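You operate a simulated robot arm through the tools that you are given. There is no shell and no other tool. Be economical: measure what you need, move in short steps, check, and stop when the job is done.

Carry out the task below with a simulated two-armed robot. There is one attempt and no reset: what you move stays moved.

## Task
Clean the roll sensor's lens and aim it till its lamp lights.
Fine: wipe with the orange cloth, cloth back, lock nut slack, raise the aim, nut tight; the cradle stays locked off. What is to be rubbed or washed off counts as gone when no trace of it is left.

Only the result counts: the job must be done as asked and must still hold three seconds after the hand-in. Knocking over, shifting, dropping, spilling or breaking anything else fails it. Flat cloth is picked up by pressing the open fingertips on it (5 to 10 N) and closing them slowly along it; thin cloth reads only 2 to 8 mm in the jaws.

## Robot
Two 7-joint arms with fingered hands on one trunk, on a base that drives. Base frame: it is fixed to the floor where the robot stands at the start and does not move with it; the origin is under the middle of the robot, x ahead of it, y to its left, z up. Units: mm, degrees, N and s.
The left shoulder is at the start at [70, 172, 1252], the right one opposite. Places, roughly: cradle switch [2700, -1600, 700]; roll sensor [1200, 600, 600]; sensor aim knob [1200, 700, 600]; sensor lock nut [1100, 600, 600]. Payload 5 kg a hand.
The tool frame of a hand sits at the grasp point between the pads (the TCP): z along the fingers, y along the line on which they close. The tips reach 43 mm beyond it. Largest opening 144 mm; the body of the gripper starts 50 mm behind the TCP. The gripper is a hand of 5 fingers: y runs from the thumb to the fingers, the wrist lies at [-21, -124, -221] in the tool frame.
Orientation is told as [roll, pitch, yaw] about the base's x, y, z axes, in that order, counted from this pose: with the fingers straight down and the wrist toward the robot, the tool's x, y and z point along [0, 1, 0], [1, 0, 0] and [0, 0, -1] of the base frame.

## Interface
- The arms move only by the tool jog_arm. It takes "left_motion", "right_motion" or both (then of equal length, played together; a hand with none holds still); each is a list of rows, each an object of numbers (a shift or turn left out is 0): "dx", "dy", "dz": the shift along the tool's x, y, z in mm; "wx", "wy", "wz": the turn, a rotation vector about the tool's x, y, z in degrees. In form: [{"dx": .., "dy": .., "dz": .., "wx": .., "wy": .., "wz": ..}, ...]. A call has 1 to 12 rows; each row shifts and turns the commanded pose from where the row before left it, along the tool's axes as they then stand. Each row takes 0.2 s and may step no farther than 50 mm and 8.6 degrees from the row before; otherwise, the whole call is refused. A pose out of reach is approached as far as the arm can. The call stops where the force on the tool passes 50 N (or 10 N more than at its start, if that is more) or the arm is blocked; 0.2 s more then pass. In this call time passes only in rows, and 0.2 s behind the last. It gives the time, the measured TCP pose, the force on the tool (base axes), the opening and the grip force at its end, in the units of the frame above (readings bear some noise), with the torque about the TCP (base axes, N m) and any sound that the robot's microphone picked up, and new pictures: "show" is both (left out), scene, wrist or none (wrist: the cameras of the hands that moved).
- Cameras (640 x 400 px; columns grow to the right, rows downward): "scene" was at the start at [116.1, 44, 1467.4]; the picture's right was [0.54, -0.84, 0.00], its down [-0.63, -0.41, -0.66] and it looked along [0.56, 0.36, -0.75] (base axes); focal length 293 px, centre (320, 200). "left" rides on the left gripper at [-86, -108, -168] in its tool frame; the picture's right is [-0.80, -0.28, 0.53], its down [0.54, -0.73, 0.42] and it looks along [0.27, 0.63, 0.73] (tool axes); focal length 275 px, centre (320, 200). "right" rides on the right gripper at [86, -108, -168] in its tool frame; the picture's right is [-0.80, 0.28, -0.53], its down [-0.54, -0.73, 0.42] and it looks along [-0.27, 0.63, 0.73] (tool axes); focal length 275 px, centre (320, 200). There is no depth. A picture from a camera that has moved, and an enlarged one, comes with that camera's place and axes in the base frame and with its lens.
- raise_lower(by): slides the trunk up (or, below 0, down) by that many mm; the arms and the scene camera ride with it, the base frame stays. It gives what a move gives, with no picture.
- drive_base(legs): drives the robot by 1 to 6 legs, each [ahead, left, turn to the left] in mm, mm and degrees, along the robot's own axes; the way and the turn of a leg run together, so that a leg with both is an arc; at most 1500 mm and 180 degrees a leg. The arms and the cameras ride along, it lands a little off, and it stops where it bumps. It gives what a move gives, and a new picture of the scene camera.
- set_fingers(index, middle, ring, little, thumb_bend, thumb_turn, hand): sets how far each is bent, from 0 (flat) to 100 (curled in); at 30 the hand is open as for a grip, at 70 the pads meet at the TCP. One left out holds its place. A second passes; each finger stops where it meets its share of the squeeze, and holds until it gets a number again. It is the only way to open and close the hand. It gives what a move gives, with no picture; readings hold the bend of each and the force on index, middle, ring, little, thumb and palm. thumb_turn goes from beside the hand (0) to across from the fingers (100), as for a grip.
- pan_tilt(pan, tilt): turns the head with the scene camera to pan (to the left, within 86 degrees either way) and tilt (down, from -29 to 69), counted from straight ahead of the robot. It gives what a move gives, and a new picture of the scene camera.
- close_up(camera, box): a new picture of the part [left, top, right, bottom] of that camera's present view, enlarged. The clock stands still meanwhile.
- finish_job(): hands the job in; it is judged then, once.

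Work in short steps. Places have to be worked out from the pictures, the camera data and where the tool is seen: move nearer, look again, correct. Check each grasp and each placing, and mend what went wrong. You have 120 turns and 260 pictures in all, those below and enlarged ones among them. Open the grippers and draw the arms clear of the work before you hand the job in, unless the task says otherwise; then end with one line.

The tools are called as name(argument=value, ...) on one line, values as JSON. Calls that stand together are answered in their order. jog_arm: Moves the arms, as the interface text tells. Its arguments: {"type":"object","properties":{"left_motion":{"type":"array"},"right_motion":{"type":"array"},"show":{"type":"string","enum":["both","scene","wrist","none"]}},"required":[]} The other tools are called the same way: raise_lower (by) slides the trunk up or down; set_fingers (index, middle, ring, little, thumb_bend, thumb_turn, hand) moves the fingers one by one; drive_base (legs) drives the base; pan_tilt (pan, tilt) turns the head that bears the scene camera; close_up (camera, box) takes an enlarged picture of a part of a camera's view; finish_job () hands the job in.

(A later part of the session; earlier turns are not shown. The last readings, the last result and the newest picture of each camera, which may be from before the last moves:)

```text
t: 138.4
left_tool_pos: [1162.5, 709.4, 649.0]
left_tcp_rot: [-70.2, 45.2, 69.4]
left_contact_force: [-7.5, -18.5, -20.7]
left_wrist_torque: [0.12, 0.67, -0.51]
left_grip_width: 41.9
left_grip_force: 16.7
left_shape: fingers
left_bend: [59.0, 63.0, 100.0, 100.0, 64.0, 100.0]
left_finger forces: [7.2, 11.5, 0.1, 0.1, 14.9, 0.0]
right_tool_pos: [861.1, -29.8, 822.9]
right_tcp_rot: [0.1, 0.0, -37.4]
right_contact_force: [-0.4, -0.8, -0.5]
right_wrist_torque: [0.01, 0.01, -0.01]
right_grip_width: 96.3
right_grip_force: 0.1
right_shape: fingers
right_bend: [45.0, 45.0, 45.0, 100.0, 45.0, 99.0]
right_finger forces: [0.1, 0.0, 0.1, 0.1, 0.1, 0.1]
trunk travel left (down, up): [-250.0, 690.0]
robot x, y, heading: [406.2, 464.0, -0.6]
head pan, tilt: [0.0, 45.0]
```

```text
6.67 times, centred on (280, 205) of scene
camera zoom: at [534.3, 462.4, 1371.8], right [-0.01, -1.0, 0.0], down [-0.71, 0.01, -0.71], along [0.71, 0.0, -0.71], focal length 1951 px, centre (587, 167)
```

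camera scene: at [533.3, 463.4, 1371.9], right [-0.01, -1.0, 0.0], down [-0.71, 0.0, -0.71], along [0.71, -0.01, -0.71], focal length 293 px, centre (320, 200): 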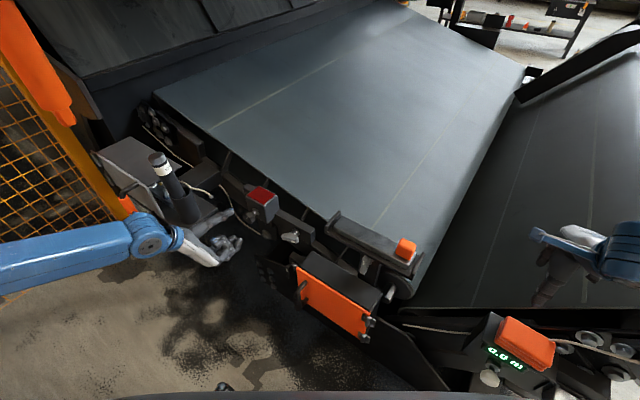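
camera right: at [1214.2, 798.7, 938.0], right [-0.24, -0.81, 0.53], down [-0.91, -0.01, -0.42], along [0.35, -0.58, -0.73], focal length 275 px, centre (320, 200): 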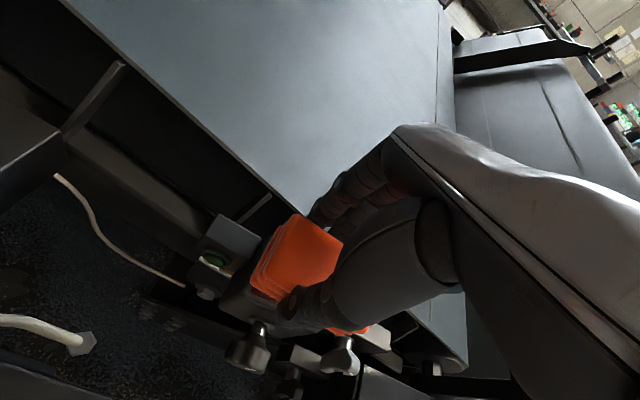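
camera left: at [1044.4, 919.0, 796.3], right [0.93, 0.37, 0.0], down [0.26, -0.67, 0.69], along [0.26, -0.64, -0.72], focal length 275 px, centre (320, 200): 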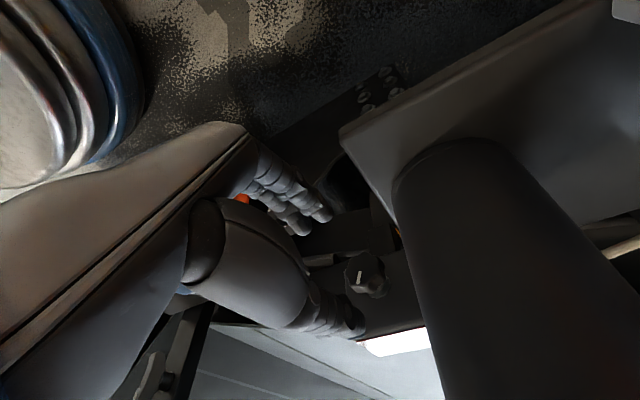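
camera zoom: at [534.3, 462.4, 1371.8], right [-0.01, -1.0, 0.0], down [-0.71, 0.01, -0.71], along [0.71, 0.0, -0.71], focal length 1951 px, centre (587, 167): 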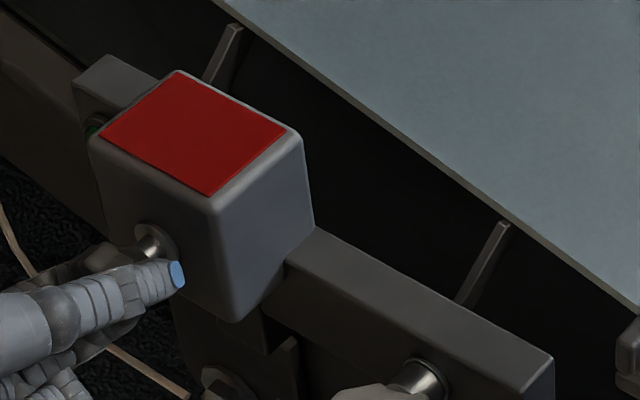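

No visible change yet; the aim may be finely geared. I do a full regrip cycle clockwise: open, roll back 60°, pinch, turn 60°.

set_fingers(hand="left", index=50, middle=50, thumb_bend=52)

jog_arm(left_motion=[{"wz": -6}, {"wz": -6}, {"wz": -6}, {"wz": -6}, {"wz": -6}, {"wz": -6}, {"wz": -6}, {"wz": -6}, {"wz": -6}, {"wz": -6}], show="none")

close_up(camera="scene", box=[245, 175, 315, 235])

set_fingers(hand="left", index=68, middle=70, thumb_bend=72)

jog_arm(left_motion=[{"wz": 6}, {"wz": 6}, {"wz": 6}, {"wz": 6}, {"wz": 6}, {"wz": 6}, {"wz": 6}, {"wz": 6}, {"wz": 6}, {"wz": 6}], show="none")

close_up(camera="scene", box=[245, 175, 315, 235])

```text
t: 139.4
left_tool_pos: [1163.7, 708.9, 649.3]
left_tcp_rot: [-70.5, 45.3, 69.2]
left_contact_force: [0.1, -0.3, 0.1]
left_wrist_torque: [0.0, -0.02, 0.01]
left_grip_width: 74.2
left_grip_force: 0.0
left_shape: fingers
left_bend: [50.0, 50.0, 100.0, 100.0, 52.0, 100.0]
left_finger forces: [0.0, 0.0, 0.0, 0.0, 0.0, 0.1]
right_tool_pos: [858.5, -28.6, 824.0]
right_tcp_rot: [0.1, 0.1, -37.5]
right_contact_force: [0.4, 0.4, 0.2]
right_wrist_torque: [0.01, 0.01, 0.0]
right_grip_width: 96.4
right_grip_force: 0.0
right_shape: fingers
right_bend: [45.0, 45.0, 45.0, 100.0, 45.0, 99.0]
right_finger forces: [0.1, 0.0, 0.0, 0.0, 0.0, 0.0]
trunk travel left (down, up): [-250.0, 690.0]
robot x, y, heading: [401.7, 462.0, -0.5]
head pan, tilt: [0.0, 45.0]
```

```text
t: 141.6
left_tool_pos: [1162.0, 709.8, 650.1]
left_tcp_rot: [50.4, 68.4, -162.5]
left_contact_force: [0.1, 1.1, 0.1]
left_wrist_torque: [0.01, 0.02, -0.02]
left_grip_width: 74.4
left_grip_force: 0.0
left_shape: fingers
left_bend: [50.0, 50.0, 100.0, 100.0, 52.0, 100.0]
left_finger forces: [0.0, 0.0, 0.1, 0.0, 0.0, 0.1]
right_tool_pos: [858.8, -28.7, 824.0]
right_tcp_rot: [-0.1, 0.1, -37.4]
right_contact_force: [0.4, 0.7, 0.3]
right_wrist_torque: [0.03, 0.0, -0.01]
right_grip_width: 96.3
right_grip_force: 0.2
right_shape: fingers
right_bend: [45.0, 45.0, 45.0, 100.0, 45.0, 99.0]
right_finger forces: [0.0, 0.1, 0.0, 0.0, 0.1, 0.0]
trunk travel left (down, up): [-250.0, 690.0]
robot x, y, heading: [402.8, 460.3, -0.5]
head pan, tilt: [0.0, 45.0]
```

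```text
6.67 times, centred on (280, 205) of scene
camera zoom: at [532.5, 463.1, 1372.0], right [-0.01, -1.0, 0.0], down [-0.71, 0.01, -0.71], along [0.71, -0.01, -0.71], focal length 1951 px, centre (587, 167)
```

zoom: 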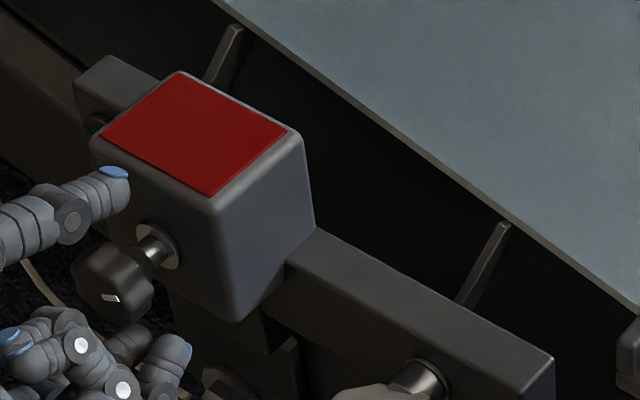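

```text
t: 142.6
left_tool_pos: [1162.4, 708.5, 648.6]
left_tcp_rot: [50.2, 68.4, -162.8]
left_contact_force: [-3.0, -3.6, -3.4]
left_wrist_torque: [-0.03, 0.11, -0.19]
left_grip_width: 43.2
left_grip_force: 16.4
left_shape: fingers
left_bend: [58.0, 64.0, 100.0, 100.0, 64.0, 100.0]
left_finger forces: [10.2, 8.1, 0.1, 0.1, 14.0, 0.0]
right_tool_pos: [859.1, -29.0, 823.6]
right_tcp_rot: [0.0, 0.1, -37.5]
right_contact_force: [0.5, 0.9, 0.5]
right_wrist_torque: [-0.04, -0.02, -0.07]
right_grip_width: 96.6
right_grip_force: 0.2
right_shape: fingers
right_bend: [45.0, 45.0, 45.0, 100.0, 45.0, 99.0]
right_finger forces: [0.0, 0.0, 0.1, 0.1, 0.0, 0.0]
trunk travel left (down, up): [-250.0, 690.0]
robot x, y, heading: [401.6, 462.4, -0.5]
head pan, tilt: [0.0, 45.0]
```

```text
t: 144.8
left_tool_pos: [1163.1, 709.6, 647.3]
left_tcp_rot: [-70.3, 45.2, 69.1]
left_contact_force: [-6.2, -11.1, -16.2]
left_wrist_torque: [0.08, 0.56, -0.22]
left_grip_width: 42.2
left_grip_force: 18.3
left_shape: fingers
left_bend: [58.0, 63.0, 100.0, 100.0, 64.0, 100.0]
left_finger forces: [7.4, 16.8, 0.0, 0.0, 13.4, 0.1]
right_tool_pos: [859.2, -29.5, 823.8]
right_tcp_rot: [0.0, 0.0, -37.3]
right_contact_force: [-0.4, -0.4, -0.1]
right_wrist_torque: [0.03, -0.02, 0.01]
right_grip_width: 96.2
right_grip_force: 0.1
right_shape: fingers
right_bend: [45.0, 45.0, 45.0, 100.0, 45.0, 99.0]
right_finger forces: [0.0, 0.0, 0.1, 0.0, 0.0, 0.0]
trunk travel left (down, up): [-250.0, 690.0]
robot x, y, heading: [403.8, 464.1, -0.3]
head pan, tilt: [0.0, 45.0]
```

```text
6.67 times, centred on (280, 205) of scene
camera zoom: at [533.8, 462.6, 1371.8], right [-0.01, -1.0, 0.0], down [-0.71, 0.01, -0.71], along [0.71, -0.01, -0.71], focal length 1951 px, centre (587, 167)
```

zoom: 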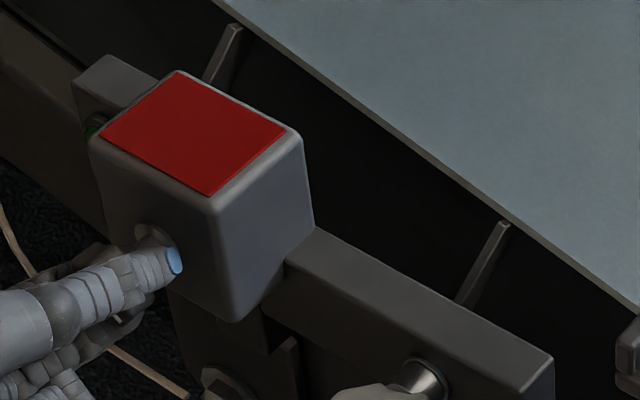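

The marker shows that the knob does turn clockwise (about 60° per stroke). I run two more cycles and compare at higher zoom.

set_fingers(hand="left", index=50, middle=50, thumb_bend=52)

jog_arm(left_motion=[{"wz": -6}, {"wz": -6}, {"wz": -6}, {"wz": -6}, {"wz": -6}, {"wz": -6}, {"wz": -6}, {"wz": -6}, {"wz": -6}, {"wz": -6}], show="none")

close_up(camera="scene", box=[240, 180, 290, 225])

set_fingers(hand="left", index=68, middle=70, thumb_bend=72)

jog_arm(left_motion=[{"wz": 6}, {"wz": 6}, {"wz": 6}, {"wz": 6}, {"wz": 6}, {"wz": 6}, {"wz": 6}, {"wz": 6}, {"wz": 6}, {"wz": 6}], show="none")

set_fingers(hand="left", index=50, middle=50, thumb_bend=52)

jog_arm(left_motion=[{"wz": -6}, {"wz": -6}, {"wz": -6}, {"wz": -6}, {"wz": -6}, {"wz": -6}, {"wz": -6}, {"wz": -6}, {"wz": -6}, {"wz": -6}], show="none")

close_up(camera="scene", box=[240, 180, 290, 225])

```text
t: 145.8
left_tool_pos: [1163.9, 709.5, 647.7]
left_tcp_rot: [-70.4, 45.3, 69.2]
left_contact_force: [0.5, 0.9, 0.1]
left_wrist_torque: [-0.05, 0.01, 0.0]
left_grip_width: 74.0
left_grip_force: 0.0
left_shape: fingers
left_bend: [50.0, 50.0, 100.0, 100.0, 52.0, 100.0]
left_finger forces: [0.0, 0.0, 0.1, 0.0, 0.1, 0.1]
right_tool_pos: [858.1, -29.6, 823.8]
right_tcp_rot: [0.1, 0.2, -37.4]
right_contact_force: [-0.7, 0.0, 0.0]
right_wrist_torque: [0.0, -0.02, 0.01]
right_grip_width: 96.3
right_grip_force: 0.0
right_shape: fingers
right_bend: [45.0, 45.0, 45.0, 100.0, 45.0, 99.0]
right_finger forces: [0.0, 0.1, 0.1, 0.1, 0.0, 0.1]
trunk travel left (down, up): [-250.0, 690.0]
robot x, y, heading: [399.4, 461.6, -0.3]
head pan, tilt: [0.0, 45.0]
```

```text
t: 148.0
left_tool_pos: [1163.6, 708.7, 650.2]
left_tcp_rot: [50.4, 68.2, -162.7]
left_contact_force: [-0.2, -0.1, -0.4]
left_wrist_torque: [-0.02, 0.0, -0.01]
left_grip_width: 74.2
left_grip_force: 0.0
left_shape: fingers
left_bend: [50.0, 50.0, 100.0, 100.0, 52.0, 100.0]
left_finger forces: [0.0, 0.1, 0.1, 0.0, 0.0, 0.0]
right_tool_pos: [859.0, -29.4, 823.3]
right_tcp_rot: [0.0, 0.1, -37.5]
right_contact_force: [0.0, 0.1, -0.6]
right_wrist_torque: [0.01, -0.01, -0.01]
right_grip_width: 96.3
right_grip_force: 0.0
right_shape: fingers
right_bend: [45.0, 45.0, 45.0, 100.0, 45.0, 99.0]
right_finger forces: [0.0, 0.0, 0.1, 0.1, 0.0, 0.0]
trunk travel left (down, up): [-250.0, 690.0]
robot x, y, heading: [397.2, 467.1, -0.4]
head pan, tilt: [0.0, 45.0]
```

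```text
8.89 times, centred on (265, 202) of scene
camera zoom: at [532.5, 463.0, 1372.0], right [-0.01, -1.0, 0.0], down [-0.71, 0.01, -0.71], along [0.71, -0.01, -0.71], focal length 2601 px, centre (809, 178)
```

zoom: 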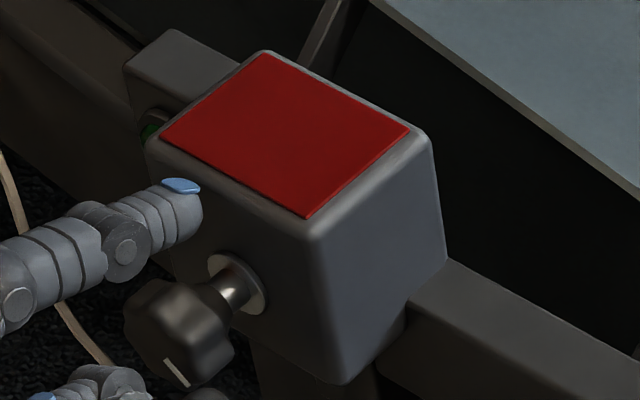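

```text
t: 149.0
left_tool_pos: [1163.7, 708.1, 648.3]
left_tcp_rot: [50.2, 68.3, -162.8]
left_contact_force: [-2.8, -2.8, -4.4]
left_wrist_torque: [0.05, 0.14, -0.17]
left_grip_width: 43.3
left_grip_force: 15.6
left_shape: fingers
left_bend: [58.0, 63.0, 100.0, 100.0, 63.0, 100.0]
left_finger forces: [9.7, 8.1, 0.1, 0.0, 13.8, 0.0]
right_tool_pos: [859.1, -30.5, 824.3]
right_tcp_rot: [0.0, 0.1, -37.4]
right_contact_force: [0.4, 0.3, -1.0]
right_wrist_torque: [0.0, 0.01, 0.02]
right_grip_width: 96.3
right_grip_force: 0.0
right_shape: fingers
right_bend: [45.0, 45.0, 45.0, 100.0, 45.0, 99.0]
right_finger forces: [0.0, 0.0, 0.0, 0.0, 0.1, 0.1]
trunk travel left (down, up): [-250.0, 690.0]
robot x, y, heading: [399.1, 463.6, -0.6]
head pan, tilt: [0.0, 45.0]
```

```text
t: 151.2
left_tool_pos: [1161.1, 704.9, 647.8]
left_tcp_rot: [-70.0, 45.3, 69.0]
left_contact_force: [-18.1, -30.1, -23.7]
left_wrist_torque: [-0.84, 1.34, -0.9]
left_grip_width: 40.6
left_grip_force: 32.2
left_shape: fingers
left_bend: [57.0, 66.0, 100.0, 100.0, 66.0, 99.0]
left_finger forces: [8.7, 40.5, 0.1, 0.0, 14.1, 0.0]
right_tool_pos: [860.1, -29.6, 823.1]
right_tcp_rot: [-0.1, 0.2, -37.4]
right_contact_force: [0.5, 0.0, -0.2]
right_wrist_torque: [0.01, 0.02, -0.02]
right_grip_width: 96.3
right_grip_force: 0.0
right_shape: fingers
right_bend: [45.0, 45.0, 45.0, 100.0, 45.0, 99.0]
right_finger forces: [0.1, 0.1, 0.1, 0.0, 0.0, 0.1]
trunk travel left (down, up): [-250.0, 690.0]
robot x, y, heading: [399.3, 465.7, -0.4]
head pan, tilt: [0.0, 45.0]
```

```text
t: 152.2
left_tool_pos: [1163.7, 709.6, 649.3]
left_tcp_rot: [-70.5, 45.2, 69.2]
left_contact_force: [0.4, -0.5, 0.5]
left_wrist_torque: [0.01, 0.01, 0.03]
left_grip_width: 74.5
left_grip_force: 0.2
left_shape: fingers
left_bend: [50.0, 50.0, 100.0, 100.0, 52.0, 100.0]
left_finger forces: [0.0, 0.0, 0.0, 0.0, 0.0, 0.0]
right_tool_pos: [859.0, -28.0, 824.5]
right_tcp_rot: [0.0, 0.1, -37.4]
right_contact_force: [-0.3, -0.1, -0.5]
right_wrist_torque: [0.05, 0.01, 0.0]
right_grip_width: 96.5
right_grip_force: 0.1
right_shape: fingers
right_bend: [45.0, 45.0, 45.0, 100.0, 45.0, 99.0]
right_finger forces: [0.0, 0.0, 0.0, 0.0, 0.1, 0.0]
trunk travel left (down, up): [-250.0, 690.0]
robot x, y, heading: [404.7, 464.0, -0.3]
head pan, tilt: [0.0, 45.0]
```

```text
t: 154.4
left_tool_pos: [1163.8, 709.6, 649.2]
left_tcp_rot: [50.3, 68.3, -162.6]
left_contact_force: [-0.8, 0.7, 0.0]
left_wrist_torque: [0.04, -0.05, 0.05]
left_grip_width: 74.6
left_grip_force: 0.0
left_shape: fingers
left_bend: [50.0, 50.0, 100.0, 100.0, 52.0, 100.0]
left_finger forces: [0.0, 0.0, 0.0, 0.1, 0.0, 0.0]
right_tool_pos: [859.8, -28.9, 823.2]
right_tcp_rot: [0.0, 0.1, -37.4]
right_contact_force: [0.1, -0.1, -0.9]
right_wrist_torque: [-0.01, 0.01, 0.0]
right_grip_width: 96.3
right_grip_force: 0.1
right_shape: fingers
right_bend: [45.0, 45.0, 45.0, 100.0, 45.0, 99.0]
right_finger forces: [0.0, 0.0, 0.0, 0.0, 0.1, 0.0]
trunk travel left (down, up): [-250.0, 690.0]
robot x, y, heading: [400.9, 463.8, -0.5]
head pan, tilt: [0.0, 45.0]
```

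```text
8.89 times, centred on (265, 202) of scene
camera zoom: at [532.6, 462.9, 1372.0], right [-0.01, -1.0, 0.0], down [-0.71, 0.01, -0.71], along [0.71, -0.01, -0.71], focal length 2601 px, centre (809, 178)
```

zoom: 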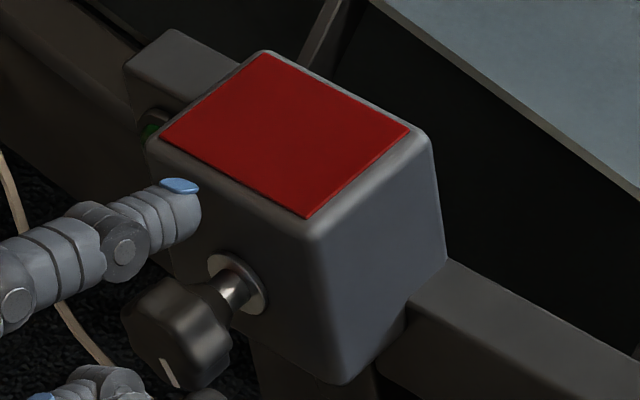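

The knob has turned about 150° in all and now meets a stop, yet the box did not tilt. I look closely at the lamp sliver and the lever.

close_up(camera="scene", box=[238, 184, 262, 200])

close_up(camera="scene", box=[270, 210, 320, 250])

```text
16.00 times, centred on (250, 192) of scene
camera zoom: at [532.6, 462.9, 1372.0], right [-0.01, -1.0, 0.0], down [-0.71, 0.01, -0.71], along [0.71, -0.01, -0.71], focal length 4681 px, centre (1440, 328)
```

zoom: 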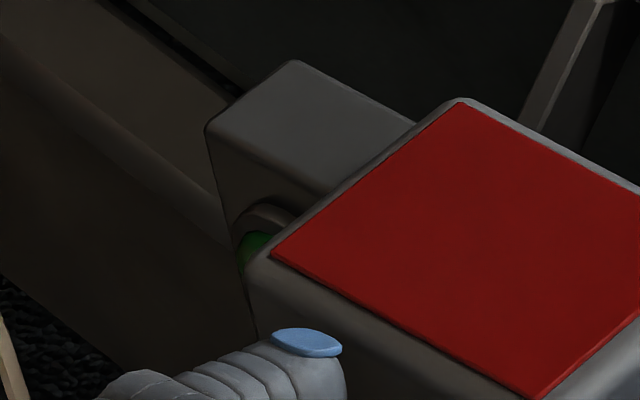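

```text
10.00 times, centred on (295, 230) of scene
camera zoom: at [532.6, 462.9, 1372.0], right [-0.01, -1.0, 0.0], down [-0.71, 0.01, -0.71], along [0.71, -0.01, -0.71], focal length 2926 px, centre (570, -100)
```

zoom: 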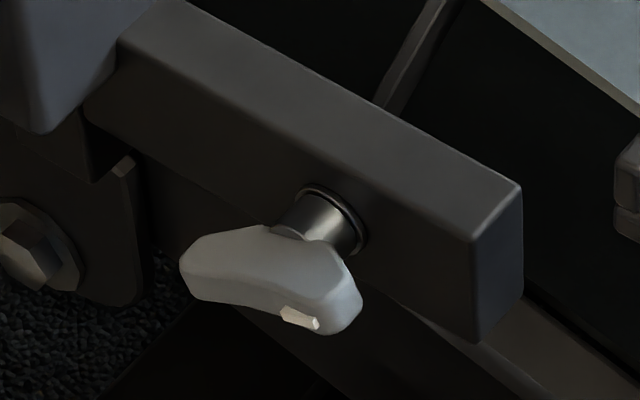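

I back the hand off to the earlier viewpoint, to compare the sensor from the front with the earlier picture.

jog_arm(left_motion=[{"wz": 6}, {"wz": 6}, {"dz": -38}, {"dz": -39}, {"dx": 43, "dy": 2.7, "dz": -14.3}, {"dx": 43, "dy": 2.7, "dz": -14.3}, {"dx": 43, "dy": 2.7, "dz": -14.3}, {"dx": 43, "dy": 2.7, "dz": -14.3}], show="none")

close_up(camera="left", box=[460, 170, 640, 330])

close_up(camera="left", box=[340, 120, 640, 320])

```text
t: 156.2
left_tool_pos: [958.3, 642.0, 686.3]
left_tcp_rot: [19.7, 75.5, 165.3]
left_contact_force: [-0.3, -0.2, -0.1]
left_wrist_torque: [0.02, 0.01, 0.01]
left_grip_width: 74.6
left_grip_force: 0.2
left_shape: fingers
left_bend: [50.0, 50.0, 100.0, 100.0, 52.0, 100.0]
left_finger forces: [0.0, 0.0, 0.0, 0.1, 0.1, 0.0]
right_tool_pos: [858.5, -29.5, 824.1]
right_tcp_rot: [0.1, 0.1, -37.3]
right_contact_force: [0.1, 0.3, 0.7]
right_wrist_torque: [0.02, -0.01, 0.03]
right_grip_width: 96.6
right_grip_force: 0.1
right_shape: fingers
right_bend: [45.0, 45.0, 45.0, 100.0, 45.0, 99.0]
right_finger forces: [0.0, 0.1, 0.0, 0.1, 0.0, 0.0]
trunk travel left (down, up): [-250.0, 690.0]
robot x, y, heading: [401.1, 464.6, -0.5]
head pan, tilt: [0.0, 45.0]
```

```text
2.50 times, centred on (550, 250) of left
camera zoom: at [898.3, 799.6, 823.3], right [0.94, 0.34, 0.08], down [0.21, -0.73, 0.65], along [0.28, -0.59, -0.76], focal length 688 px, centre (-255, 75)
```

zoom: 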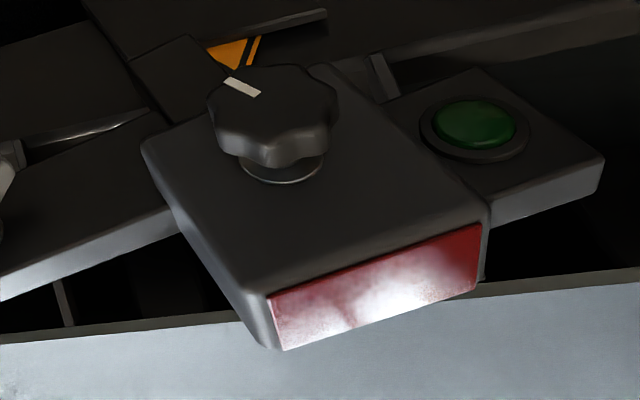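

```text
2.00 times, centred on (490, 220) of left
camera zoom: at [898.3, 799.6, 823.3], right [0.94, 0.34, 0.08], down [0.21, -0.73, 0.65], along [0.28, -0.59, -0.76], focal length 551 px, centre (-20, 160)
```

zoom: 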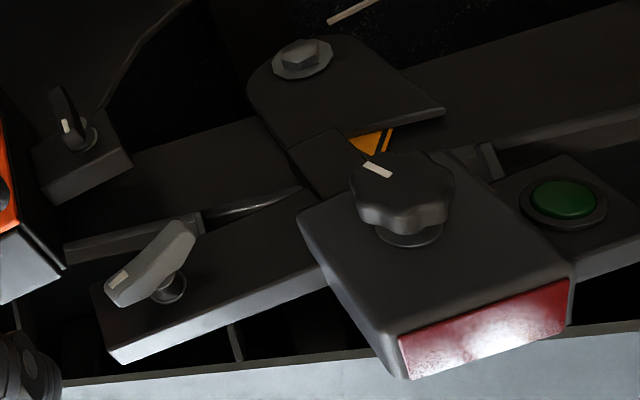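

The marker is now at about 4 o'clock (net clockwise) and the box is unchanged; clockwise met a stop, so raising must be counter-clockwise, finely geared. I return to the knob, take it at the far clockwise end of the hand's range and turn counter-clockwise 66°.

jog_arm(left_motion=[{"dx": -43, "dy": -2.7, "dz": 14.3}, {"dx": -43, "dy": -2.7, "dz": 14.3}, {"dx": -43, "dy": -2.7, "dz": 14.3}, {"dx": -43, "dy": -2.7, "dz": 14.3}, {"dz": 39}, {"dz": 38}], show="none")

jog_arm(left_motion=[{"wz": 6}, {"wz": 6}, {"wz": 6}, {"wz": 6}, {"wz": 6}, {"wz": 6}, {"wz": 6}, {"wz": 6}, {"wz": 6}], show="none")

set_fingers(hand="left", index=70, middle=70, thumb_bend=74)

jog_arm(left_motion=[{"wz": -6}, {"wz": -6}, {"wz": -6}, {"wz": -6}, {"wz": -6}, {"wz": -6}, {"wz": -6}, {"wz": -6}, {"wz": -6}, {"wz": -6}, {"wz": -6}], show="none")

close_up(camera="scene", box=[240, 180, 290, 225])

```text
t: 157.6
left_tool_pos: [1160.4, 708.4, 648.4]
left_tcp_rot: [19.5, 75.3, 165.3]
left_contact_force: [0.2, -0.7, -0.6]
left_wrist_torque: [0.01, 0.01, -0.04]
left_grip_width: 74.2
left_grip_force: 0.0
left_shape: fingers
left_bend: [50.0, 50.0, 100.0, 100.0, 52.0, 100.0]
left_finger forces: [0.0, 0.1, 0.0, 0.1, 0.0, 0.1]
right_tool_pos: [860.5, -29.1, 824.5]
right_tcp_rot: [-0.1, 0.0, -37.3]
right_contact_force: [-0.4, 0.2, -0.8]
right_wrist_torque: [-0.01, 0.03, -0.02]
right_grip_width: 96.5
right_grip_force: 0.1
right_shape: fingers
right_bend: [45.0, 45.0, 45.0, 100.0, 45.0, 99.0]
right_finger forces: [0.1, 0.0, 0.0, 0.1, 0.0, 0.1]
trunk travel left (down, up): [-250.0, 690.0]
robot x, y, heading: [400.2, 462.5, -0.3]
head pan, tilt: [0.0, 45.0]
```

```text
t: 159.6
left_tool_pos: [1162.3, 708.6, 648.9]
left_tcp_rot: [-72.2, 39.5, 66.4]
left_contact_force: [-0.3, 0.0, 0.5]
left_wrist_torque: [0.03, -0.04, -0.01]
left_grip_width: 74.1
left_grip_force: 0.0
left_shape: fingers
left_bend: [50.0, 50.0, 100.0, 100.0, 52.0, 100.0]
left_finger forces: [0.0, 0.0, 0.0, 0.0, 0.0, 0.1]
right_tool_pos: [858.7, -28.1, 823.9]
right_tcp_rot: [-0.1, 0.0, -37.4]
right_contact_force: [-0.1, -0.6, 0.4]
right_wrist_torque: [0.04, 0.01, -0.04]
right_grip_width: 96.5
right_grip_force: 0.0
right_shape: fingers
right_bend: [45.0, 45.0, 45.0, 100.0, 45.0, 99.0]
right_finger forces: [0.0, 0.0, 0.1, 0.0, 0.1, 0.1]
trunk travel left (down, up): [-250.0, 690.0]
robot x, y, heading: [401.9, 462.7, -0.4]
head pan, tilt: [0.0, 45.0]
```

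```text
t: 160.6
left_tool_pos: [1162.1, 708.6, 649.0]
left_tcp_rot: [-72.1, 39.7, 66.7]
left_contact_force: [-0.1, 1.1, -2.7]
left_wrist_torque: [0.13, 0.13, 0.03]
left_grip_width: 40.9
left_grip_force: 16.6
left_shape: fingers
left_bend: [59.0, 61.0, 100.0, 100.0, 64.0, 100.0]
left_finger forces: [8.3, 8.8, 0.1, 0.0, 16.9, 0.1]
right_tool_pos: [858.9, -28.1, 823.6]
right_tcp_rot: [0.0, 0.0, -37.4]
right_contact_force: [0.7, -0.8, 0.4]
right_wrist_torque: [-0.01, 0.0, 0.0]
right_grip_width: 96.2
right_grip_force: 0.0
right_shape: fingers
right_bend: [45.0, 45.0, 45.0, 100.0, 45.0, 99.0]
right_finger forces: [0.1, 0.0, 0.0, 0.1, 0.0, 0.0]
trunk travel left (down, up): [-250.0, 690.0]
robot x, y, heading: [398.7, 462.3, -0.4]
head pan, tilt: [0.0, 45.0]
```

```text
t: 163.0
left_tool_pos: [1163.4, 709.9, 648.1]
left_tcp_rot: [50.3, 68.3, -162.6]
left_contact_force: [14.1, 6.6, 0.6]
left_wrist_torque: [0.01, -0.37, 0.31]
left_grip_width: 41.4
left_grip_force: 18.2
left_shape: fingers
left_bend: [58.0, 62.0, 100.0, 100.0, 65.0, 100.0]
left_finger forces: [12.3, 5.8, 0.0, 0.0, 18.7, 0.0]
right_tool_pos: [860.1, -28.4, 822.9]
right_tcp_rot: [0.0, 0.1, -37.5]
right_contact_force: [-1.2, -0.8, -0.5]
right_wrist_torque: [-0.01, 0.01, 0.05]
right_grip_width: 96.3
right_grip_force: 0.0
right_shape: fingers
right_bend: [45.0, 45.0, 45.0, 100.0, 45.0, 99.0]
right_finger forces: [0.0, 0.0, 0.0, 0.0, 0.0, 0.0]
trunk travel left (down, up): [-250.0, 690.0]
robot x, y, heading: [402.9, 460.9, -0.3]
head pan, tilt: [0.0, 45.0]
```

```text
8.89 times, centred on (265, 202) of scene
camera zoom: at [533.5, 463.6, 1371.9], right [-0.01, -1.0, 0.0], down [-0.71, 0.0, -0.71], along [0.71, -0.01, -0.71], focal length 2601 px, centre (809, 178)
```

zoom: 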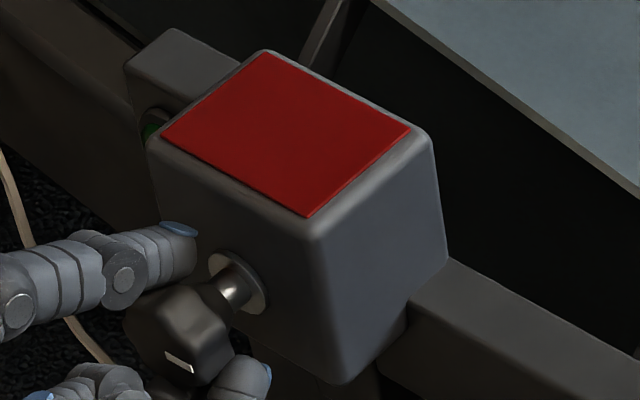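

The knob turns but the box stays still, so the nut is evidently not slack enough yet. I leave the knob and bring the hand in front of the lever to turn it further clockwise.

set_fingers(hand="left", index=52, middle=52, thumb_bend=52)

jog_arm(left_motion=[{"wz": 6}, {"wz": 6}, {"dz": -38}, {"dz": -39}, {"dx": 35.8, "dy": 12.7, "dz": 20}, {"dx": 35.8, "dy": 12.7, "dz": 20}, {"dx": 35.8, "dy": 12.7, "dz": 20}], show="none")

close_up(camera="left", box=[220, 120, 460, 330])

close_up(camera="scene", box=[240, 180, 340, 280])

```text
t: 164.0
left_tool_pos: [1163.0, 709.3, 649.2]
left_tcp_rot: [50.3, 68.4, -162.6]
left_contact_force: [0.1, 0.3, -0.1]
left_wrist_torque: [-0.01, 0.0, 0.03]
left_grip_width: 70.8
left_grip_force: 0.1
left_shape: fingers
left_bend: [52.0, 52.0, 100.0, 100.0, 52.0, 100.0]
left_finger forces: [0.0, 0.1, 0.0, 0.0, 0.0, 0.0]
right_tool_pos: [858.3, -28.6, 823.7]
right_tcp_rot: [0.0, 0.1, -37.4]
right_contact_force: [-0.6, 0.1, -1.0]
right_wrist_torque: [0.0, 0.03, 0.01]
right_grip_width: 96.3
right_grip_force: 0.1
right_shape: fingers
right_bend: [45.0, 45.0, 45.0, 100.0, 45.0, 99.0]
right_finger forces: [0.0, 0.0, 0.0, 0.0, 0.0, 0.0]
trunk travel left (down, up): [-250.0, 690.0]
robot x, y, heading: [399.2, 465.3, -0.6]
head pan, tilt: [0.0, 45.0]
```

```text
t: 165.6
left_tool_pos: [1079.5, 633.4, 625.7]
left_tcp_rot: [19.4, 75.4, 165.0]
left_contact_force: [0.2, 0.6, 0.1]
left_wrist_torque: [-0.03, 0.02, 0.0]
left_grip_width: 70.6
left_grip_force: 0.1
left_shape: fingers
left_bend: [52.0, 52.0, 100.0, 100.0, 52.0, 100.0]
left_finger forces: [0.1, 0.0, 0.0, 0.1, 0.0, 0.0]
right_tool_pos: [859.1, -29.0, 823.2]
right_tcp_rot: [0.1, 0.1, -37.3]
right_contact_force: [-0.1, -0.8, -0.3]
right_wrist_torque: [-0.01, 0.01, -0.03]
right_grip_width: 96.5
right_grip_force: 0.0
right_shape: fingers
right_bend: [45.0, 45.0, 45.0, 100.0, 45.0, 99.0]
right_finger forces: [0.0, 0.1, 0.1, 0.0, 0.0, 0.0]
trunk travel left (down, up): [-250.0, 690.0]
robot x, y, heading: [398.4, 460.2, -0.3]
head pan, tilt: [0.0, 45.0]
```

```text
1.90 times, centred on (340, 225) of left
camera zoom: at [1020.7, 790.8, 762.9], right [0.94, 0.34, 0.08], down [0.21, -0.73, 0.65], along [0.28, -0.59, -0.76], focal length 524 px, centre (282, 152)
```

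zoom: 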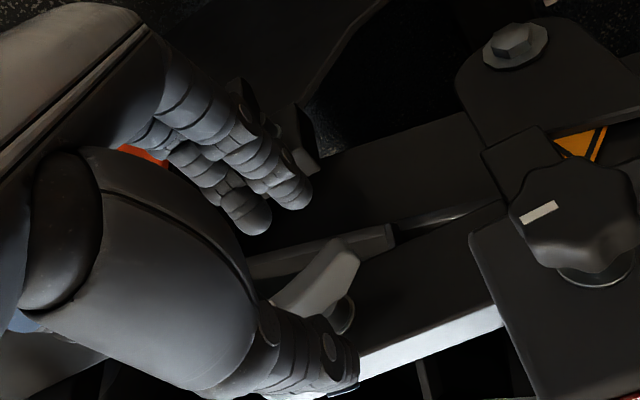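

```text
4.00 times, centred on (290, 230) of scene
camera zoom: at [533.3, 461.9, 1372.0], right [-0.01, -1.0, 0.0], down [-0.71, 0.01, -0.71], along [0.71, 0.0, -0.71], focal length 1170 px, centre (440, 80)
```

zoom: 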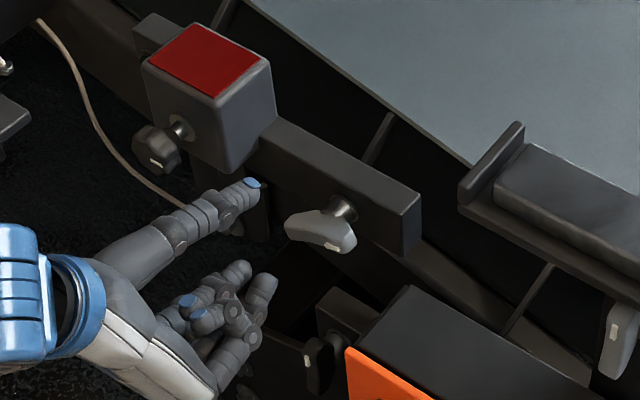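

The lever lies about 13 mm lower/outward than my line; I correct for that while approaching, then pinch.

jog_arm(left_motion=[{"dx": 4, "dy": 13}, {"dz": 20}, {"dz": 18}, {"dz": 12}], show="none")

set_fingers(hand="left", index=80, middle=80, thumb_bend=76)

close_up(camera="left", box=[220, 120, 460, 330])

close_up(camera="scene", box=[240, 180, 340, 280])

```text
t: 166.6
left_tool_pos: [1113.8, 601.8, 599.9]
left_tcp_rot: [19.6, 75.4, 165.3]
left_contact_force: [-0.2, 0.0, -0.3]
left_wrist_torque: [0.01, 0.03, 0.01]
left_grip_width: 70.6
left_grip_force: 0.2
left_shape: fingers
left_bend: [52.0, 52.0, 100.0, 100.0, 52.0, 100.0]
left_finger forces: [0.0, 0.0, 0.0, 0.0, 0.0, 0.0]
right_tool_pos: [858.6, -30.0, 823.2]
right_tcp_rot: [-0.1, 0.1, -37.4]
right_contact_force: [-0.1, 0.3, 0.3]
right_wrist_torque: [0.03, 0.01, -0.01]
right_grip_width: 96.5
right_grip_force: 0.1
right_shape: fingers
right_bend: [45.0, 45.0, 45.0, 100.0, 45.0, 99.0]
right_finger forces: [0.0, 0.1, 0.0, 0.1, 0.0, 0.0]
trunk travel left (down, up): [-250.0, 690.0]
robot x, y, heading: [401.9, 462.7, -0.4]
head pan, tilt: [0.0, 45.0]
```

```text
t: 167.6
left_tool_pos: [1112.0, 603.9, 599.0]
left_tcp_rot: [19.7, 75.3, 165.3]
left_contact_force: [-19.8, 15.5, -10.0]
left_wrist_torque: [0.69, 0.63, -0.03]
left_grip_width: 4.4
left_grip_force: 24.2
left_shape: fingers
left_bend: [71.0, 64.0, 100.0, 100.0, 73.0, 100.0]
left_finger forces: [16.4, 23.3, 0.0, 0.1, 8.3, 0.0]
right_tool_pos: [858.7, -28.0, 824.0]
right_tcp_rot: [0.0, -0.1, -37.2]
right_contact_force: [-0.5, 0.1, -0.7]
right_wrist_torque: [0.01, 0.03, -0.03]
right_grip_width: 96.5
right_grip_force: 0.0
right_shape: fingers
right_bend: [45.0, 45.0, 45.0, 100.0, 45.0, 99.0]
right_finger forces: [0.1, 0.0, 0.0, 0.0, 0.0, 0.1]
trunk travel left (down, up): [-250.0, 690.0]
robot x, y, heading: [400.8, 462.2, -0.3]
head pan, tilt: [0.0, 45.0]
```

```text
1.90 times, centred on (340, 225) of left
camera zoom: at [1052.4, 761.5, 737.1], right [0.94, 0.34, 0.08], down [0.21, -0.73, 0.65], along [0.28, -0.59, -0.76], focal length 524 px, centre (282, 152)
```

zoom: 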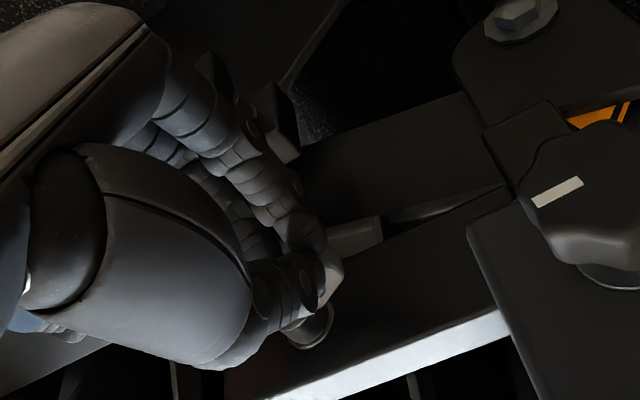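

```text
4.00 times, centred on (290, 230) of scene
camera zoom: at [532.1, 464.1, 1372.0], right [-0.01, -1.0, 0.0], down [-0.71, 0.0, -0.71], along [0.71, -0.01, -0.71], focal length 1170 px, centre (440, 80)
```

zoom: 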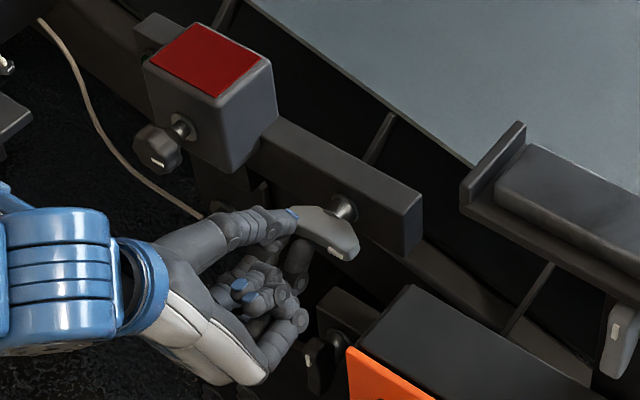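

The pads closed in front of the lever rather than around it. I open, go 16 mm deeper and slightly right, and pinch again.

set_fingers(hand="left", index=54, middle=54, thumb_bend=54)

jog_arm(left_motion=[{"dx": 4, "dz": 8}, {"dx": 4, "dz": 8}], show="none")

set_fingers(hand="left", index=80, middle=80, thumb_bend=76)

close_up(camera="scene", box=[260, 200, 320, 250])

```text
t: 168.6
left_tool_pos: [1113.3, 602.0, 602.2]
left_tcp_rot: [19.8, 75.6, 165.3]
left_contact_force: [-18.8, 12.7, 5.6]
left_wrist_torque: [0.27, 0.43, 0.03]
left_grip_width: 51.6
left_grip_force: 9.7
left_shape: fingers
left_bend: [57.0, 54.0, 100.0, 100.0, 54.0, 100.0]
left_finger forces: [19.7, 0.1, 0.1, 0.0, 0.0, 0.1]
right_tool_pos: [858.3, -28.8, 823.8]
right_tcp_rot: [0.0, 0.1, -37.4]
right_contact_force: [0.6, 0.0, 0.2]
right_wrist_torque: [-0.01, 0.02, -0.02]
right_grip_width: 96.4
right_grip_force: 0.1
right_shape: fingers
right_bend: [45.0, 45.0, 45.0, 100.0, 45.0, 99.0]
right_finger forces: [0.1, 0.0, 0.0, 0.1, 0.0, 0.1]
trunk travel left (down, up): [-250.0, 690.0]
robot x, y, heading: [402.4, 462.7, -0.4]
head pan, tilt: [0.0, 45.0]
```

```text
t: 169.1
left_tool_pos: [1114.6, 598.8, 593.5]
left_tcp_rot: [19.0, 74.9, 165.1]
left_contact_force: [0.5, -0.1, 0.7]
left_wrist_torque: [0.01, 0.01, 0.02]
left_grip_width: 63.3
left_grip_force: 0.1
left_shape: fingers
left_bend: [54.0, 54.0, 100.0, 100.0, 54.0, 100.0]
left_finger forces: [0.0, 0.1, 0.1, 0.0, 0.0, 0.0]
right_tool_pos: [860.3, -27.9, 822.9]
right_tcp_rot: [0.0, 0.0, -37.2]
right_contact_force: [-0.5, -0.2, 0.2]
right_wrist_torque: [0.0, 0.02, 0.0]
right_grip_width: 96.5
right_grip_force: 0.1
right_shape: fingers
right_bend: [45.0, 45.0, 45.0, 100.0, 45.0, 99.0]
right_finger forces: [0.0, 0.0, 0.0, 0.0, 0.0, 0.0]
trunk travel left (down, up): [-250.0, 690.0]
robot x, y, heading: [399.6, 463.7, -0.5]
head pan, tilt: [0.0, 45.0]
stopped in row 2 (left hand): the force on the tool passed its limit at 53 N (the readings are from after the stop); the commanded pose is now the measured one
```

```text
t: 170.1
left_tool_pos: [1115.5, 599.3, 594.6]
left_tcp_rot: [18.8, 75.0, 164.9]
left_contact_force: [3.0, 4.0, -10.6]
left_wrist_torque: [0.4, 0.16, 0.17]
left_grip_width: 19.9
left_grip_force: 15.4
left_shape: fingers
left_bend: [63.0, 66.0, 100.0, 100.0, 71.0, 100.0]
left_finger forces: [10.9, 9.8, 0.0, 0.1, 9.2, 0.0]
right_tool_pos: [859.9, -28.2, 823.2]
right_tcp_rot: [0.0, 0.0, -37.3]
right_contact_force: [-0.3, 0.3, 0.4]
right_wrist_torque: [0.0, 0.02, -0.01]
right_grip_width: 96.7
right_grip_force: 0.1
right_shape: fingers
right_bend: [45.0, 45.0, 45.0, 100.0, 45.0, 99.0]
right_finger forces: [0.0, 0.0, 0.1, 0.0, 0.0, 0.0]
trunk travel left (down, up): [-250.0, 690.0]
robot x, y, heading: [403.3, 465.7, -0.4]
head pan, tilt: [0.0, 45.0]
```

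```text
8.00 times, centred on (290, 225) of scene
camera zoom: at [533.3, 463.7, 1371.9], right [-0.01, -1.0, 0.0], down [-0.71, 0.0, -0.71], along [0.71, 0.0, -0.71], focal length 2341 px, centre (560, 0)
```

zoom: 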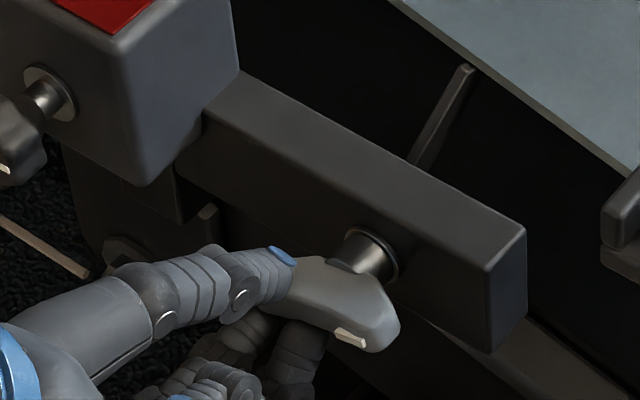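

Now the lever's end is held (20 mm, thumb above, fingers below). I turn it further clockwise about the nut axis.

jog_arm(left_motion=[{"dx": -1, "dy": -2, "wy": -1.4, "wz": 5.8}, {"dx": -1, "dy": -2, "wy": -1.4, "wz": 5.8}, {"dx": -1, "dy": -2, "wy": -1.4, "wz": 5.8}, {"dx": -1, "dy": -2, "wy": -1.4, "wz": 5.8}, {"dx": -1, "dy": -2, "wy": -1.4, "wz": 5.8}], show="none")

close_up(camera="scene", box=[260, 200, 320, 250])

```text
t: 171.3
left_tool_pos: [1118.9, 599.3, 604.8]
left_tcp_rot: [-61.9, 61.4, 87.4]
left_contact_force: [-10.2, -8.6, -13.3]
left_wrist_torque: [0.08, 0.57, -0.34]
left_grip_width: 9.4
left_grip_force: 13.5
left_shape: fingers
left_bend: [66.0, 65.0, 100.0, 100.0, 73.0, 100.0]
left_finger forces: [4.1, 16.7, 0.0, 0.0, 6.1, 0.1]
right_tool_pos: [859.3, -28.4, 823.2]
right_tcp_rot: [0.0, 0.0, -37.3]
right_contact_force: [-1.0, 0.0, 0.1]
right_wrist_torque: [-0.02, -0.02, 0.0]
right_grip_width: 96.1
right_grip_force: 0.1
right_shape: fingers
right_bend: [45.0, 45.0, 45.0, 100.0, 45.0, 99.0]
right_finger forces: [0.0, 0.0, 0.0, 0.0, 0.1, 0.0]
trunk travel left (down, up): [-250.0, 690.0]
robot x, y, heading: [399.3, 462.6, -0.1]
head pan, tilt: [0.0, 45.0]
```

```text
8.00 times, centred on (290, 225) of scene
camera zoom: at [533.0, 462.8, 1371.9], right [-0.01, -1.0, 0.0], down [-0.71, 0.0, -0.71], along [0.71, 0.0, -0.71], focal length 2341 px, centre (560, 0)
```

zoom: 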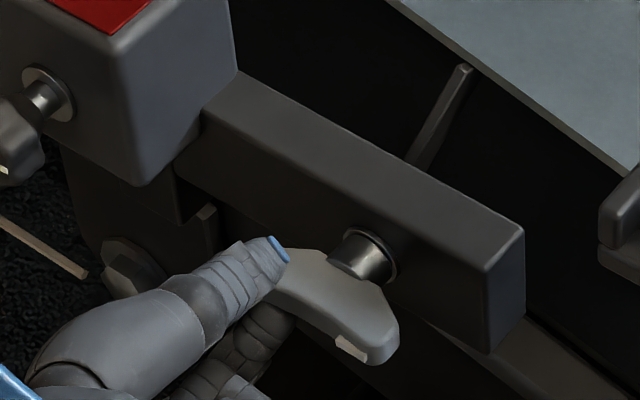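

The lever is following, and its tip is rising. I continue.

jog_arm(left_motion=[{"dx": -0.5, "dy": -3, "wy": -1.4, "wz": 5.8}, {"dx": -0.5, "dy": -3, "wy": -1.4, "wz": 5.8}, {"dx": -0.5, "dy": -3, "wy": -1.4, "wz": 5.8}, {"dx": -0.5, "dy": -3, "wy": -1.4, "wz": 5.8}], show="none")

close_up(camera="scene", box=[260, 200, 320, 250])

```text
t: 172.3
left_tool_pos: [1116.8, 594.2, 609.9]
left_tcp_rot: [-76.8, 39.6, 75.3]
left_contact_force: [-22.3, -16.6, -42.9]
left_wrist_torque: [-0.23, 1.93, -0.63]
left_grip_width: 2.3
left_grip_force: 20.6
left_shape: fingers
left_bend: [67.0, 63.0, 100.0, 100.0, 75.0, 100.0]
left_finger forces: [0.1, 41.9, 0.1, 0.0, 0.0, 0.1]
right_tool_pos: [860.4, -28.7, 822.4]
right_tcp_rot: [-0.1, 0.2, -37.2]
right_contact_force: [0.5, -0.4, -0.4]
right_wrist_torque: [0.01, 0.02, -0.03]
right_grip_width: 96.4
right_grip_force: 0.0
right_shape: fingers
right_bend: [45.0, 45.0, 45.0, 100.0, 45.0, 99.0]
right_finger forces: [0.0, 0.0, 0.1, 0.0, 0.0, 0.0]
trunk travel left (down, up): [-250.0, 690.0]
robot x, y, heading: [401.0, 464.2, -0.7]
head pan, tilt: [0.0, 45.0]
```

```text
8.00 times, centred on (290, 225) of scene
camera zoom: at [534.9, 462.8, 1371.4], right [-0.01, -1.0, 0.0], down [-0.71, 0.0, -0.71], along [0.71, 0.0, -0.71], focal length 2341 px, centre (560, 0)
```

zoom: 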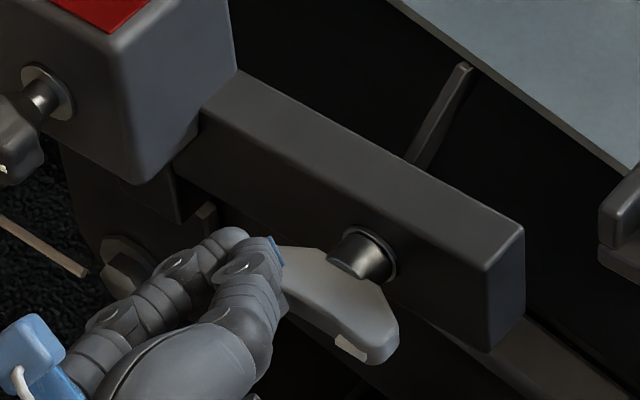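

At 42 N it no longer moves: this is the other stop (about 105° from where it hung). I release, retreat and roll back for the knob.

set_fingers(hand="left", index=52, middle=52, thumb_bend=52)

jog_arm(left_motion=[{"dy": 2, "dz": -15}, {"dz": -30}, {"dz": -30}, {"wy": 1.4, "wz": -5.8}, {"wy": 1.4, "wz": -5.8}, {"wy": 1.4, "wz": -5.8}, {"wy": 1.4, "wz": -5.8}, {"wy": 1.4, "wz": -5.8}, {"wy": 1.4, "wz": -5.8}, {"wy": 1.4, "wz": -5.8}, {"wy": 1.4, "wz": -5.8}], show="none")

close_up(camera="scene", box=[240, 180, 340, 280])

```text
t: 173.3
left_tool_pos: [1119.6, 596.1, 615.0]
left_tcp_rot: [-77.6, 39.5, 74.8]
left_contact_force: [0.0, -0.1, -0.8]
left_wrist_torque: [0.0, 0.0, -0.03]
left_grip_width: 70.5
left_grip_force: 0.1
left_shape: fingers
left_bend: [52.0, 52.0, 100.0, 100.0, 52.0, 100.0]
left_finger forces: [0.1, 0.0, 0.1, 0.0, 0.0, 0.1]
right_tool_pos: [858.8, -27.5, 823.4]
right_tcp_rot: [0.0, 0.1, -37.4]
right_contact_force: [-0.2, -0.7, 0.1]
right_wrist_torque: [-0.01, 0.01, -0.02]
right_grip_width: 96.5
right_grip_force: 0.1
right_shape: fingers
right_bend: [45.0, 45.0, 45.0, 100.0, 45.0, 99.0]
right_finger forces: [0.1, 0.0, 0.0, 0.0, 0.0, 0.1]
trunk travel left (down, up): [-250.0, 690.0]
robot x, y, heading: [403.3, 464.9, -0.3]
head pan, tilt: [0.0, 45.0]
```

```text
t: 175.7
left_tool_pos: [1051.6, 625.2, 627.4]
left_tcp_rot: [-4.1, 75.8, 142.4]
left_contact_force: [0.8, 0.0, -0.4]
left_wrist_torque: [-0.02, -0.01, 0.02]
left_grip_width: 70.7
left_grip_force: 0.0
left_shape: fingers
left_bend: [52.0, 52.0, 100.0, 100.0, 52.0, 100.0]
left_finger forces: [0.0, 0.0, 0.0, 0.0, 0.0, 0.0]
right_tool_pos: [859.9, -26.9, 823.8]
right_tcp_rot: [0.0, 0.0, -37.3]
right_contact_force: [-0.3, -0.1, -0.8]
right_wrist_torque: [0.03, 0.02, -0.02]
right_grip_width: 96.4
right_grip_force: 0.1
right_shape: fingers
right_bend: [45.0, 45.0, 45.0, 100.0, 45.0, 99.0]
right_finger forces: [0.0, 0.1, 0.0, 0.0, 0.1, 0.0]
trunk travel left (down, up): [-250.0, 690.0]
robot x, y, heading: [403.2, 466.1, -0.3]
head pan, tilt: [0.0, 45.0]
```

```text
4.00 times, centred on (290, 230) of scene
camera zoom: at [532.1, 463.5, 1372.0], right [-0.01, -1.0, 0.0], down [-0.71, 0.0, -0.71], along [0.71, 0.0, -0.71], focal length 1170 px, centre (440, 80)
```

zoom: 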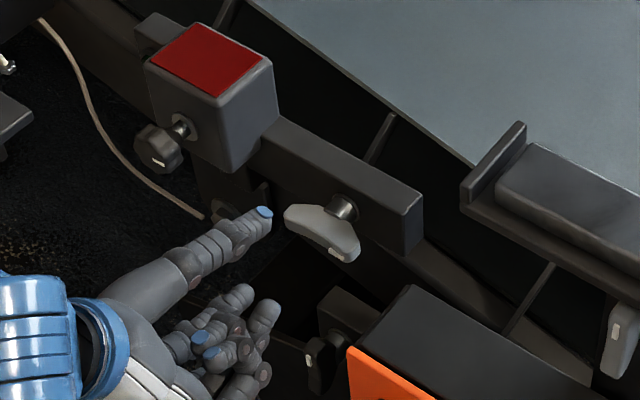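

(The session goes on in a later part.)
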